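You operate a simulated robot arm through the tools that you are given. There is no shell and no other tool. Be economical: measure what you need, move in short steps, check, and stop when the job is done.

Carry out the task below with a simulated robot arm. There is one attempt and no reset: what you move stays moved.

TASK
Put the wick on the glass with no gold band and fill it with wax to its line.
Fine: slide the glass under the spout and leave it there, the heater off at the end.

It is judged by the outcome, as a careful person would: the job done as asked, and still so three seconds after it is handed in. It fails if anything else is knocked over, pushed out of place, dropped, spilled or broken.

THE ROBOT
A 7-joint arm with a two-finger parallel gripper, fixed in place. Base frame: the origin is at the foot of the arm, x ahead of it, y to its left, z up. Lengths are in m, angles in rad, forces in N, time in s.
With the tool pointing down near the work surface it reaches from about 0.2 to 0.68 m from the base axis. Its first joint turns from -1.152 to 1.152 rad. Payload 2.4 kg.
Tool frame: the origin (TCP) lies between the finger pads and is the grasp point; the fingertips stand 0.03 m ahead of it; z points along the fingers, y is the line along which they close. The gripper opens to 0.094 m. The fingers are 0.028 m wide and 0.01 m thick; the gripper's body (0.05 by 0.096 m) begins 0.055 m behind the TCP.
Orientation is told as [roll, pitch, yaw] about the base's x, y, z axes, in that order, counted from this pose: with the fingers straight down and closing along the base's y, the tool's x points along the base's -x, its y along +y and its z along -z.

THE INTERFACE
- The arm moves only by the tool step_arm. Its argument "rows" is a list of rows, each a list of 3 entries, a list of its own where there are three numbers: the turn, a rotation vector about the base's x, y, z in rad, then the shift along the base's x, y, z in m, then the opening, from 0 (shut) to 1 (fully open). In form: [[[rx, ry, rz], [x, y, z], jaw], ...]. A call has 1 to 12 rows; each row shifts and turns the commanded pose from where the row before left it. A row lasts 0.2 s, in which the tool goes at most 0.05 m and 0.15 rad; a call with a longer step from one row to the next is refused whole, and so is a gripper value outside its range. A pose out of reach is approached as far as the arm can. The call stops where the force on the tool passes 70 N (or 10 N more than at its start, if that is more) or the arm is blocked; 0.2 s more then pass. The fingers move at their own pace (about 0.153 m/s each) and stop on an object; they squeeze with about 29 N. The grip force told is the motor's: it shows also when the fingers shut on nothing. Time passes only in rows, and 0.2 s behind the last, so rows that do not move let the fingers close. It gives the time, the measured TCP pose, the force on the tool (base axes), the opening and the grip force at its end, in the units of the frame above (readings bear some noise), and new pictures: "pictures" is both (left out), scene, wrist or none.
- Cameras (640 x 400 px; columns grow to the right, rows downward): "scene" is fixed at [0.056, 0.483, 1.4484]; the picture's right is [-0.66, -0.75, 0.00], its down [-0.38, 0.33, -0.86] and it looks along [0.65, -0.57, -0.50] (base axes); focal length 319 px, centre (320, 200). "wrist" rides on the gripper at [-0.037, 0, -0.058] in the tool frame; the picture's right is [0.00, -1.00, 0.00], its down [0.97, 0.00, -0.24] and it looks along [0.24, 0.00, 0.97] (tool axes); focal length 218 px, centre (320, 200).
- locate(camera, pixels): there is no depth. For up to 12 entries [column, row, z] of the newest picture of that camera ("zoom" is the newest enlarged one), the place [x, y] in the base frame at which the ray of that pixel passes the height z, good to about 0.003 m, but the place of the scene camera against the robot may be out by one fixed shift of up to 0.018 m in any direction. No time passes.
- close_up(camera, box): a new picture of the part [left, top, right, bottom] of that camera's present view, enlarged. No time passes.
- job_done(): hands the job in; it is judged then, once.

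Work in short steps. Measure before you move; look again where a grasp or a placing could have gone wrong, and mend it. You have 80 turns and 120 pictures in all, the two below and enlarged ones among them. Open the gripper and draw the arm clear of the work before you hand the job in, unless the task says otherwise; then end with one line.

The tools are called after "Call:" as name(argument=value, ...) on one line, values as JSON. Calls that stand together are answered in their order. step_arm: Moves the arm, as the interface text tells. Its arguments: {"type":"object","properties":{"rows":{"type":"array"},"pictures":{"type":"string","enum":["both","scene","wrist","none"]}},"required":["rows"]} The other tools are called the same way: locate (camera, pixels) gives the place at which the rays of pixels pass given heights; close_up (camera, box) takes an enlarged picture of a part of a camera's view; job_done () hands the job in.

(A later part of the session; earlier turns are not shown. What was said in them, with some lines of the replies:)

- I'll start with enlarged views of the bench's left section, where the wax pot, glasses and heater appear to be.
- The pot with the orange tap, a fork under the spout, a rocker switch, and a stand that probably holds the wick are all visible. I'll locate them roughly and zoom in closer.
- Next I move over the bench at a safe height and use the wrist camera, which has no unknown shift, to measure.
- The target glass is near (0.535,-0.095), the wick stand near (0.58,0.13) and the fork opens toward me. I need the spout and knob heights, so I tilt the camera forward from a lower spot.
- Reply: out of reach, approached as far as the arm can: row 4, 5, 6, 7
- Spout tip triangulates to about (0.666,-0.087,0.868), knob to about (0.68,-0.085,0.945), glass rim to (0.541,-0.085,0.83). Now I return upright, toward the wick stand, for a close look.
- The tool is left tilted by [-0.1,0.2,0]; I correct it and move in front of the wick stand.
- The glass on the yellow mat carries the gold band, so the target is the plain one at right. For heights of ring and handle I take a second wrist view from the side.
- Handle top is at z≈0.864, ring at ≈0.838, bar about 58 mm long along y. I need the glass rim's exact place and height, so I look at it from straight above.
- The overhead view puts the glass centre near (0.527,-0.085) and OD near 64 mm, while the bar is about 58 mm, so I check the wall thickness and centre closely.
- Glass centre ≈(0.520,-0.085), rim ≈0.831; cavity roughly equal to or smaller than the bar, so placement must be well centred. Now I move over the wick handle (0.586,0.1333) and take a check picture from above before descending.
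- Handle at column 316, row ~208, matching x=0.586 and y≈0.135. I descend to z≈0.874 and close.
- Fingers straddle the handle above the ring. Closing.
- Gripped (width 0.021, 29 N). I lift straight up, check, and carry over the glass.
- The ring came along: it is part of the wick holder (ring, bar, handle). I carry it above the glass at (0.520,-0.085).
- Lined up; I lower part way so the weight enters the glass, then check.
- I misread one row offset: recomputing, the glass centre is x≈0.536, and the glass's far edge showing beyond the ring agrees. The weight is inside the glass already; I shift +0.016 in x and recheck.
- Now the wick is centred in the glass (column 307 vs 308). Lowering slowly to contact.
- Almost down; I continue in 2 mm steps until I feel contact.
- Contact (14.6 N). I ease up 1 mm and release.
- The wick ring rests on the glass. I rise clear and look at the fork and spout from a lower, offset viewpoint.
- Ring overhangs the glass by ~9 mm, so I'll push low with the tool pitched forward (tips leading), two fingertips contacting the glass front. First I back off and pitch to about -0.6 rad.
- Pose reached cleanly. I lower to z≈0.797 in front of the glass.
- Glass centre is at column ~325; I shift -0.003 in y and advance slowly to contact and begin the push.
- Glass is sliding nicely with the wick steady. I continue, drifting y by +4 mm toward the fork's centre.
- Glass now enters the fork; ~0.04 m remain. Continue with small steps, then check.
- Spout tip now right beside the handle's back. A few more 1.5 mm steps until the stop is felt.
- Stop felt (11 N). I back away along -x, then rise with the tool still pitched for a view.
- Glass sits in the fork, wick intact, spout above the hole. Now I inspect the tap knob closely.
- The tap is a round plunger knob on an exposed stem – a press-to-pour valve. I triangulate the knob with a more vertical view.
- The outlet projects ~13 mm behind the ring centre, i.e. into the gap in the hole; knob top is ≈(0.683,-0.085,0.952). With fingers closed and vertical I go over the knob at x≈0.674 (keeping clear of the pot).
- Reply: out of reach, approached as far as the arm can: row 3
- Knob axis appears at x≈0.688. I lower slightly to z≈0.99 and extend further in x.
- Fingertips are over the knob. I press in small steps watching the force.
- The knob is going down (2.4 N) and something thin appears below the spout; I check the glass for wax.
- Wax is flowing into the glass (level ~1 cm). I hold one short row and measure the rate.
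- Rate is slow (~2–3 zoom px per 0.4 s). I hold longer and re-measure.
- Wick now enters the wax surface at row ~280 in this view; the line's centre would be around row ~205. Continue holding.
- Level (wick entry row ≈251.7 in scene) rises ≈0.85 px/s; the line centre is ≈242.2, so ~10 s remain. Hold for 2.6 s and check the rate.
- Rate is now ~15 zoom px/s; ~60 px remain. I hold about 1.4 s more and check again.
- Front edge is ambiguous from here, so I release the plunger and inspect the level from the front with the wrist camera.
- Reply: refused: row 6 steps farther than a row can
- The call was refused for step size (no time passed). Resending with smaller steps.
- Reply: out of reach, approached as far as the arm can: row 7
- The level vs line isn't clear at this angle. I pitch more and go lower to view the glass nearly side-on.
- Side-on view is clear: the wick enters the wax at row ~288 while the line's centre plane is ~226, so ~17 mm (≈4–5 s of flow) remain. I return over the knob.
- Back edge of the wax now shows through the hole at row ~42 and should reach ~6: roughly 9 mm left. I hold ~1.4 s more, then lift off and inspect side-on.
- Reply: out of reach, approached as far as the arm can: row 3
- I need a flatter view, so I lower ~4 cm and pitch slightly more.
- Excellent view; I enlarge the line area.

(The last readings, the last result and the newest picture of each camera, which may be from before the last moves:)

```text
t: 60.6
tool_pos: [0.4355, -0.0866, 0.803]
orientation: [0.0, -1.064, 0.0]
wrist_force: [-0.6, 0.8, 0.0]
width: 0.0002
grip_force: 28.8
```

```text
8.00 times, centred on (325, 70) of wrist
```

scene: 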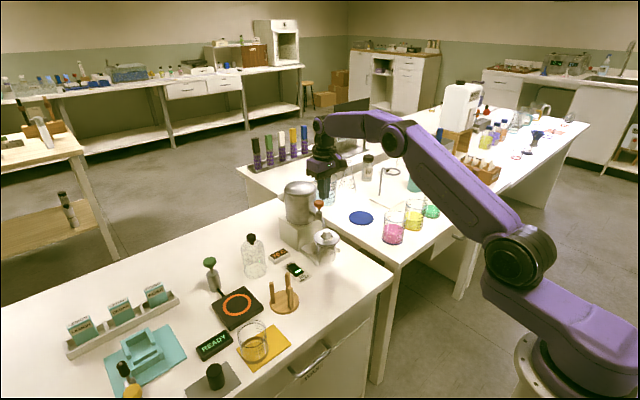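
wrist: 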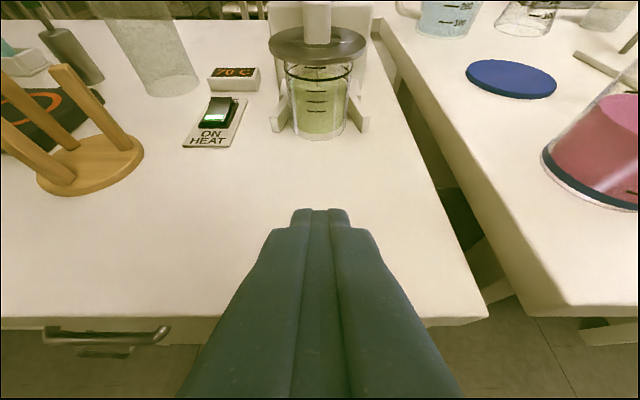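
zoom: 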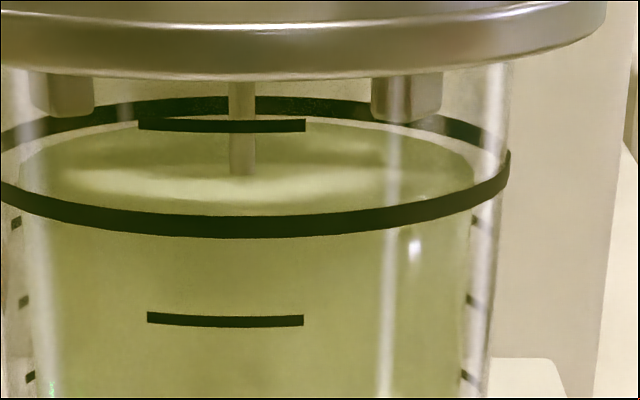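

Wax surface now lies at the line (within ~1 mm: wick entry row ~172 vs line centre ~165, line itself 20 px thick). The filling is good; now the heater switch. I rise, straighten up and move over it.

Call:
step_arm(rows=[[[0, 0.15, 0], [0, 0, 0.035], 0], [[0, 0.15, 0], [0, 0.01, 0.035], 0], [[0, 0.15, 0], [0, 0.02, 0.035], 0], [[0, 0.15, 0], [0, 0.03, 0.03], 0], [[0, 0.15, 0], [0.03, 0.03, 0.01], 0], [[0, 0.15, 0], [0.03, 0.03, 0], 0], [[0, 0.14, 0], [0.03, 0, 0], 0], [[0, 0, 0], [0.045, 0, 0], 0], [[0, 0, 0], [0.03, 0, -0.03], 0], [[0, 0, 0], [0, 0, 0], 0]], pictures="both")

Call:
close_up(camera="scene", box=[270, 240, 330, 290])

```text
t: 62.8
tool_pos: [0.5987, 0.0339, 0.9191]
orientation: [-0.001, -0.023, 0.001]
wrist_force: [-0.3, -1.9, 0.1]
width: 0.0
grip_force: 29.0
```

scene: 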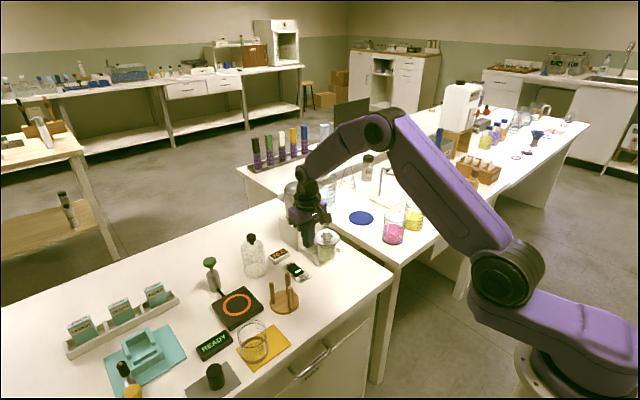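
wrist: 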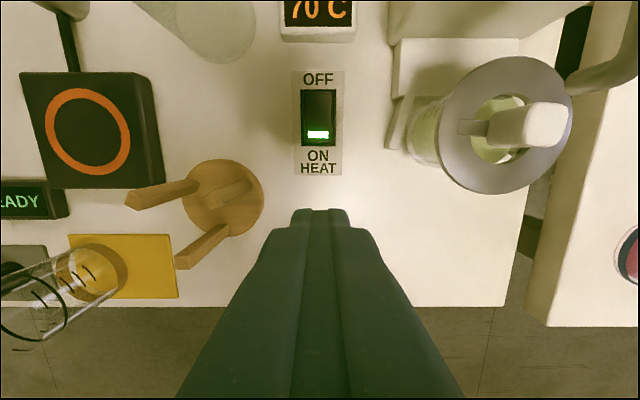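

```text
8.00 times, centred on (300, 265) of scene
```

zoom: 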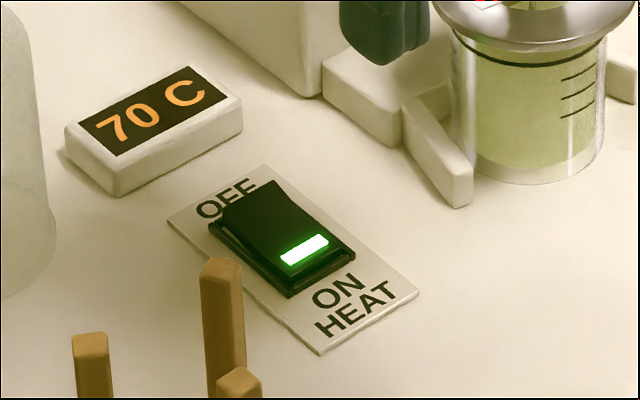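

Call:
locate(camera="wrist", pixels=[[318, 91, 0.765], [318, 91, 0.775], [318, 146, 0.76], [318, 118, 0.765], [318, 100, 0.77], [301, 118, 0.765], [336, 118, 0.765]])

```text
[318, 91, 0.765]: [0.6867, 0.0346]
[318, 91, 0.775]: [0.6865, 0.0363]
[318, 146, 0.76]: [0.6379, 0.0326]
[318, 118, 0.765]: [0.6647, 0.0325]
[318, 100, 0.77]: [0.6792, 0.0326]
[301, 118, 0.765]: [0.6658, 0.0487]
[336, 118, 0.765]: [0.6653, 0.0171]
```

Rocker spans x 0.638–0.686 at y≈0.034, OFF end raised at the far side. I move over x≈0.678 and descend.

Call:
step_arm(rows=[[[0, 0.023, 0], [0.02, 0, -0.02], 0], [[0, 0, 0], [0.02, 0, -0.025], 0], [[0, 0, 0], [0.02, 0, -0.025], 0], [[0, 0, 0], [0.02, 0, -0.01], 0], [[0, 0, 0], [0, 0, -0.01], 0], [[0, 0, 0], [0, 0, -0.008], 0], [[0, 0, 0], [0, 0, 0], 0]], pictures="wrist")

Call:
close_up(camera="scene", box=[270, 230, 330, 290])

```text
t: 64.4
tool_pos: [0.6817, 0.0319, 0.8207]
orientation: [-0.003, 0.002, 0.002]
wrist_force: [-0.2, -0.7, 0.0]
width: 0.0
grip_force: 28.7
```

wrist: 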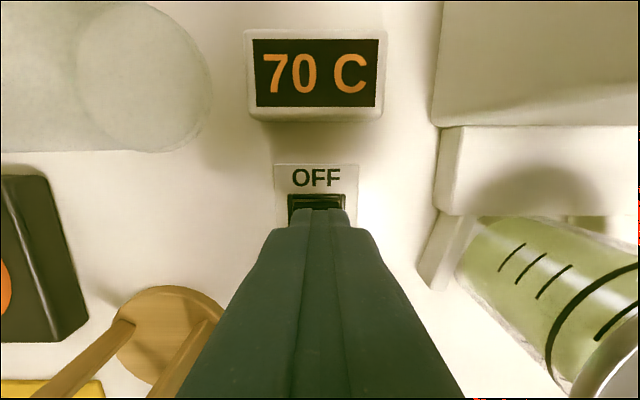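

```text
6.67 times, centred on (300, 260) of scene
```

zoom: 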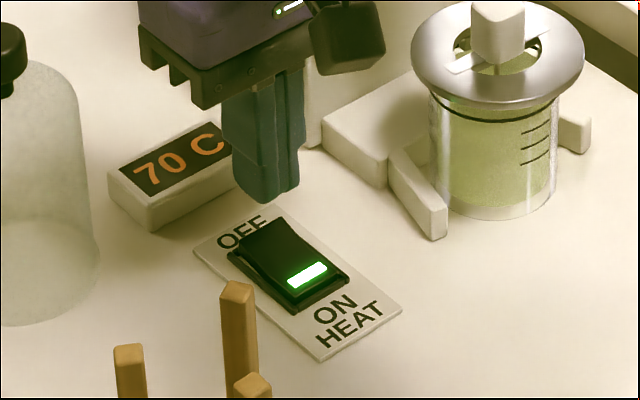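

Aligned over the OFF end. Pressing in small steps.

Call:
step_arm(rows=[[[0, 0, 0], [0, 0, -0.008], 0], [[0, 0, 0], [0, 0, -0.004], 0], [[0, 0, 0], [0, 0, -0.004], 0]], pictures="none")

Call:
step_arm(rows=[[[0, 0, 0], [0, 0, -0.003], 0]], pictures="none")

Call:
close_up(camera="scene", box=[270, 230, 330, 290])

```text
t: 65.2
tool_pos: [0.6806, 0.0333, 0.8052]
orientation: [-0.002, 0.001, 0.003]
wrist_force: [0.2, -0.9, 0.5]
width: 0.0001
grip_force: 29.4
```

```text
t: 65.6
tool_pos: [0.6819, 0.0322, 0.8034]
orientation: [-0.002, 0.001, 0.002]
wrist_force: [-1.2, 0.0, 0.1]
width: 0.0
grip_force: 29.6
```

```text
6.67 times, centred on (300, 260) of scene
```

zoom: 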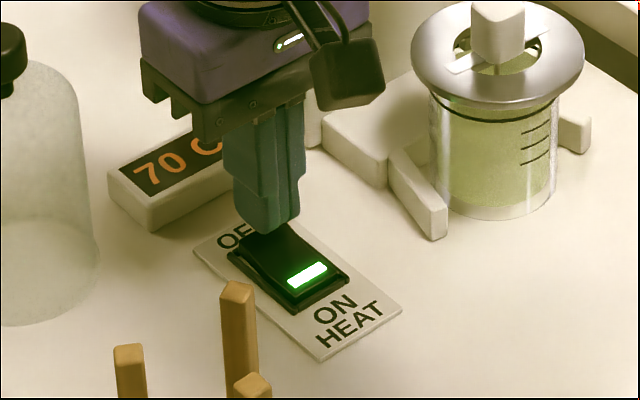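

Call:
step_arm(rows=[[[0, 0, 0], [0, 0, -0.003], 0], [[0, 0, 0], [0, 0, -0.003], 0]], pictures="none")

Call:
step_arm(rows=[[[0, 0, 0], [0, 0, -0.003], 0]], pictures="none")

Call:
close_up(camera="scene", box=[270, 230, 330, 290])

```text
t: 66.2
tool_pos: [0.6802, 0.0335, 0.7968]
orientation: [-0.001, 0.002, 0.002]
wrist_force: [-1.0, 0.3, 0.5]
width: 0.0
grip_force: 29.0
```

```text
t: 66.6
tool_pos: [0.6809, 0.0327, 0.7953]
orientation: [-0.002, 0.0, 0.004]
wrist_force: [-0.6, 0.4, 0.0]
width: 0.0
grip_force: 28.9
```

```text
6.67 times, centred on (300, 260) of scene
```

zoom: 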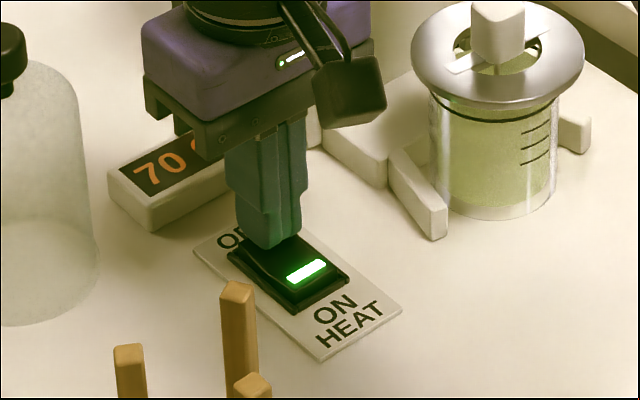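

Call:
step_arm(rows=[[[0, 0, 0], [0, 0, -0.003], 0], [[0, 0, 0], [0, 0, -0.002], 0]], pictures="none")

Call:
step_arm(rows=[[[0, 0, 0], [0, 0, -0.002], 0]], pictures="none")

Call:
close_up(camera="scene", box=[270, 230, 330, 290])

```text
t: 67.2
tool_pos: [0.6816, 0.0329, 0.7932]
orientation: [-0.002, -0.008, 0.0]
wrist_force: [-3.3, -2.4, 30.3]
width: 0.0
grip_force: 29.0
```

```text
t: 67.6
tool_pos: [0.6805, 0.0332, 0.7928]
orientation: [0.001, -0.012, 0.001]
wrist_force: [-15.5, -2.8, 50.6]
width: 0.0001
grip_force: 29.0
```

```text
6.67 times, centred on (300, 260) of scene
```

zoom: 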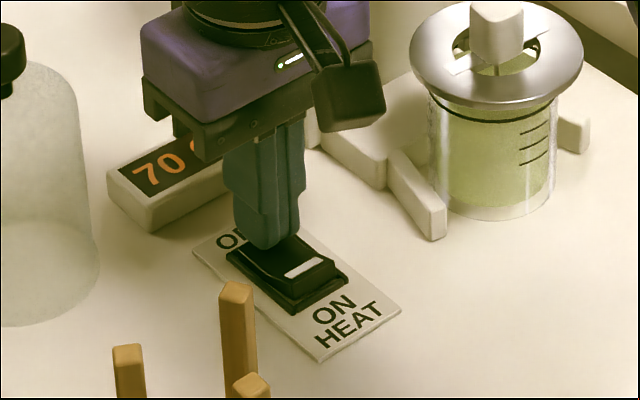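

The rocker flipped and the light is off. I lift away and retreat, opening the gripper.

Call:
step_arm(rows=[[[0, 0.01, 0], [0, 0, 0.01], 0], [[0, 0, 0], [0, 0, 0.04], 0], [[0, 0, 0], [0, 0, 0.045], 0], [[0, 0, 0], [0, 0, 0.045], 0], [[0, 0, 0], [-0.045, 0, 0.01], 0.5], [[0, 0, 0], [-0.045, 0, 0.01], 1], [[0, 0, 0], [-0.045, 0, 0], 1], [[0, 0, 0], [-0.045, 0, 0], 1], [[0, 0, 0], [-0.045, 0, 0], 1], [[0, 0, 0], [0, 0, 0], 1]], pictures="both")

Call:
close_up(camera="scene", box=[270, 180, 360, 290])

Call:
close_up(camera="scene", box=[316, 236, 340, 264])

```text
t: 69.8
tool_pos: [0.4536, 0.0359, 0.9473]
orientation: [-0.002, 0.011, 0.0]
wrist_force: [0.6, 0.0, -0.5]
width: 0.0941
grip_force: 0.0
```

scene: 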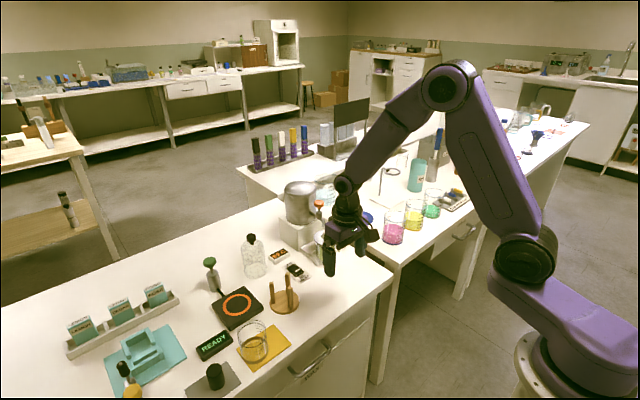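
wrist: 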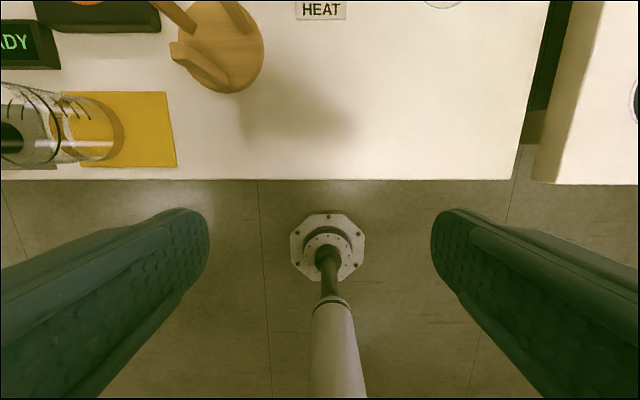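

```text
3.64 times, centred on (315, 235) of scene
```

zoom: 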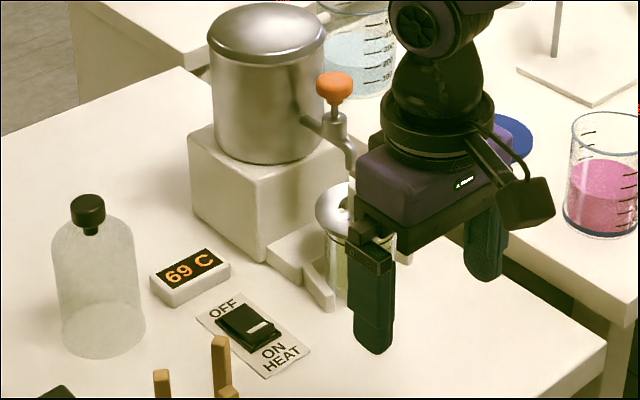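

```text
14.29 times, centred on (328, 250) of scene
```

zoom: 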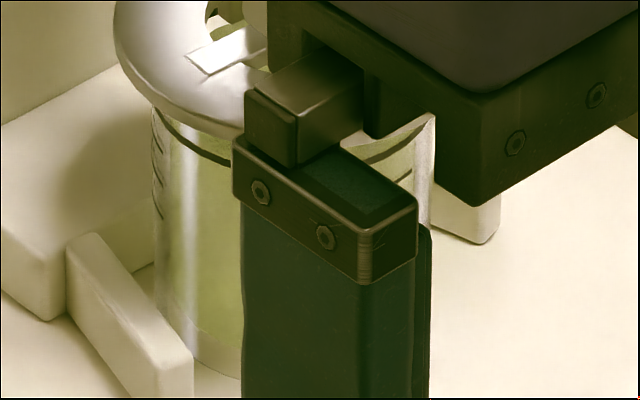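

Heater is off (temperature dropping), knob sprung up. I draw the arm further up and away and take a last look.

Call:
step_arm(rows=[[[0, 0, 0], [-0.03, -0.01, 0.035], 1], [[0, 0, 0], [-0.03, -0.02, 0.035], 1], [[0, 0, 0], [-0.03, -0.03, 0.025], 1], [[0, 0, 0], [-0.01, -0.04, 0.02], 1], [[0, 0, 0], [0, -0.04, 0.02], 1], [[0, 0, 0], [0, 0, 0], 1]], pictures="scene")

Call:
close_up(camera="scene", box=[290, 200, 360, 275])

```text
refused: row 2 steps farther than a row can; nothing moved
```

```text
5.33 times, centred on (325, 238) of scene
```

zoom: 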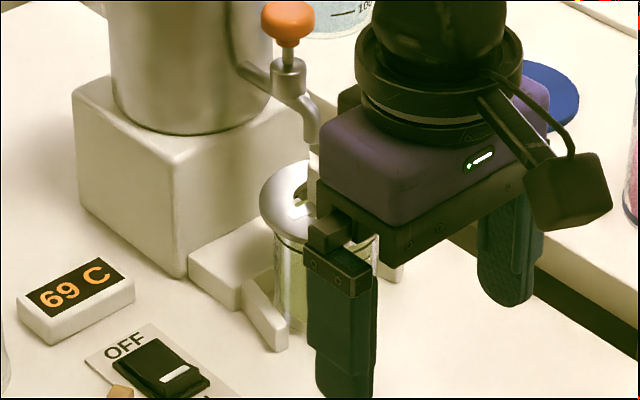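

Refused for step size; resending with smaller steps.

Call:
step_arm(rows=[[[0, 0, 0], [-0.03, -0.01, 0.03], 1], [[0, 0, 0], [-0.03, -0.02, 0.03], 1], [[0, 0, 0], [-0.02, -0.03, 0.025], 1], [[0, 0, 0], [-0.01, -0.035, 0.02], 1], [[0, 0, 0], [0, -0.035, 0.02], 1], [[0, 0, 0], [0, 0, 0], 1]], pictures="scene")

Call:
close_up(camera="scene", box=[290, 200, 360, 275])

```text
t: 71.2
tool_pos: [0.3672, -0.0962, 1.07]
orientation: [-0.002, 0.01, 0.001]
wrist_force: [-0.5, 1.2, 0.0]
width: 0.0938
grip_force: 0.1
```

scene: 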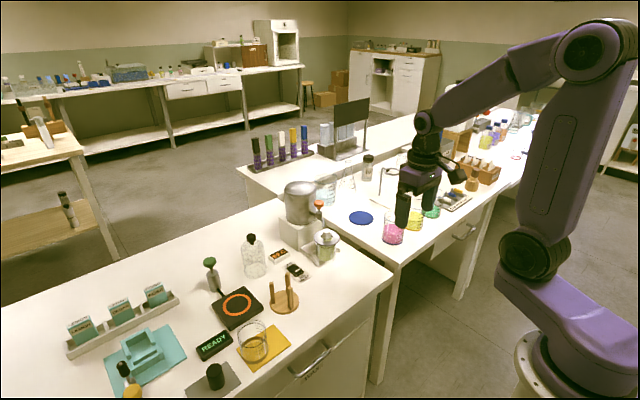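

```text
5.33 times, centred on (325, 238) of scene
```

zoom: 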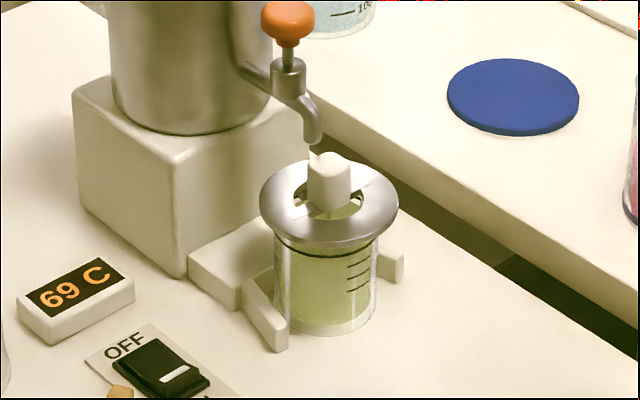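

A small bright spot shows under the spout; I verify that nothing is still dripping.

Call:
close_up(camera="scene", box=[314, 214, 338, 244])

Call:
close_up(camera="scene", box=[316, 236, 340, 264])

```text
13.33 times, centred on (326, 229) of scene
```

zoom: 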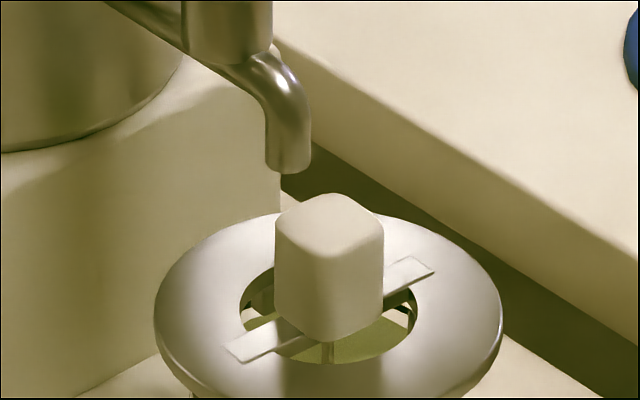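

```text
14.29 times, centred on (328, 250) of scene
```

zoom: 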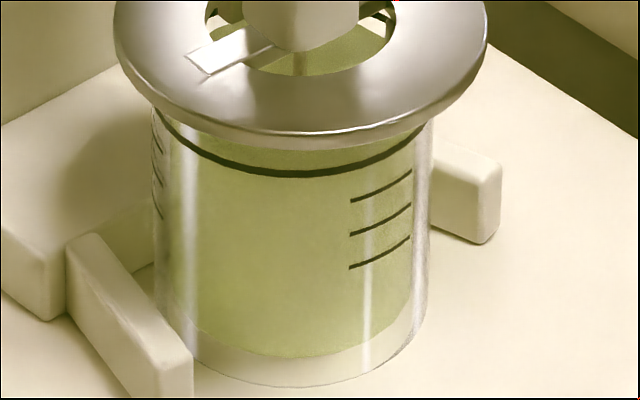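

No drip, the level is unchanged, the heater is off, and the arm is clear.

Call:
job_done()

```text
The job is handed in.
```

The wick is on the glass with no gold band. The glass is filled with wax to within about 1 mm of its line and left under the spout, with the heater off and nothing spilled or knocked over.
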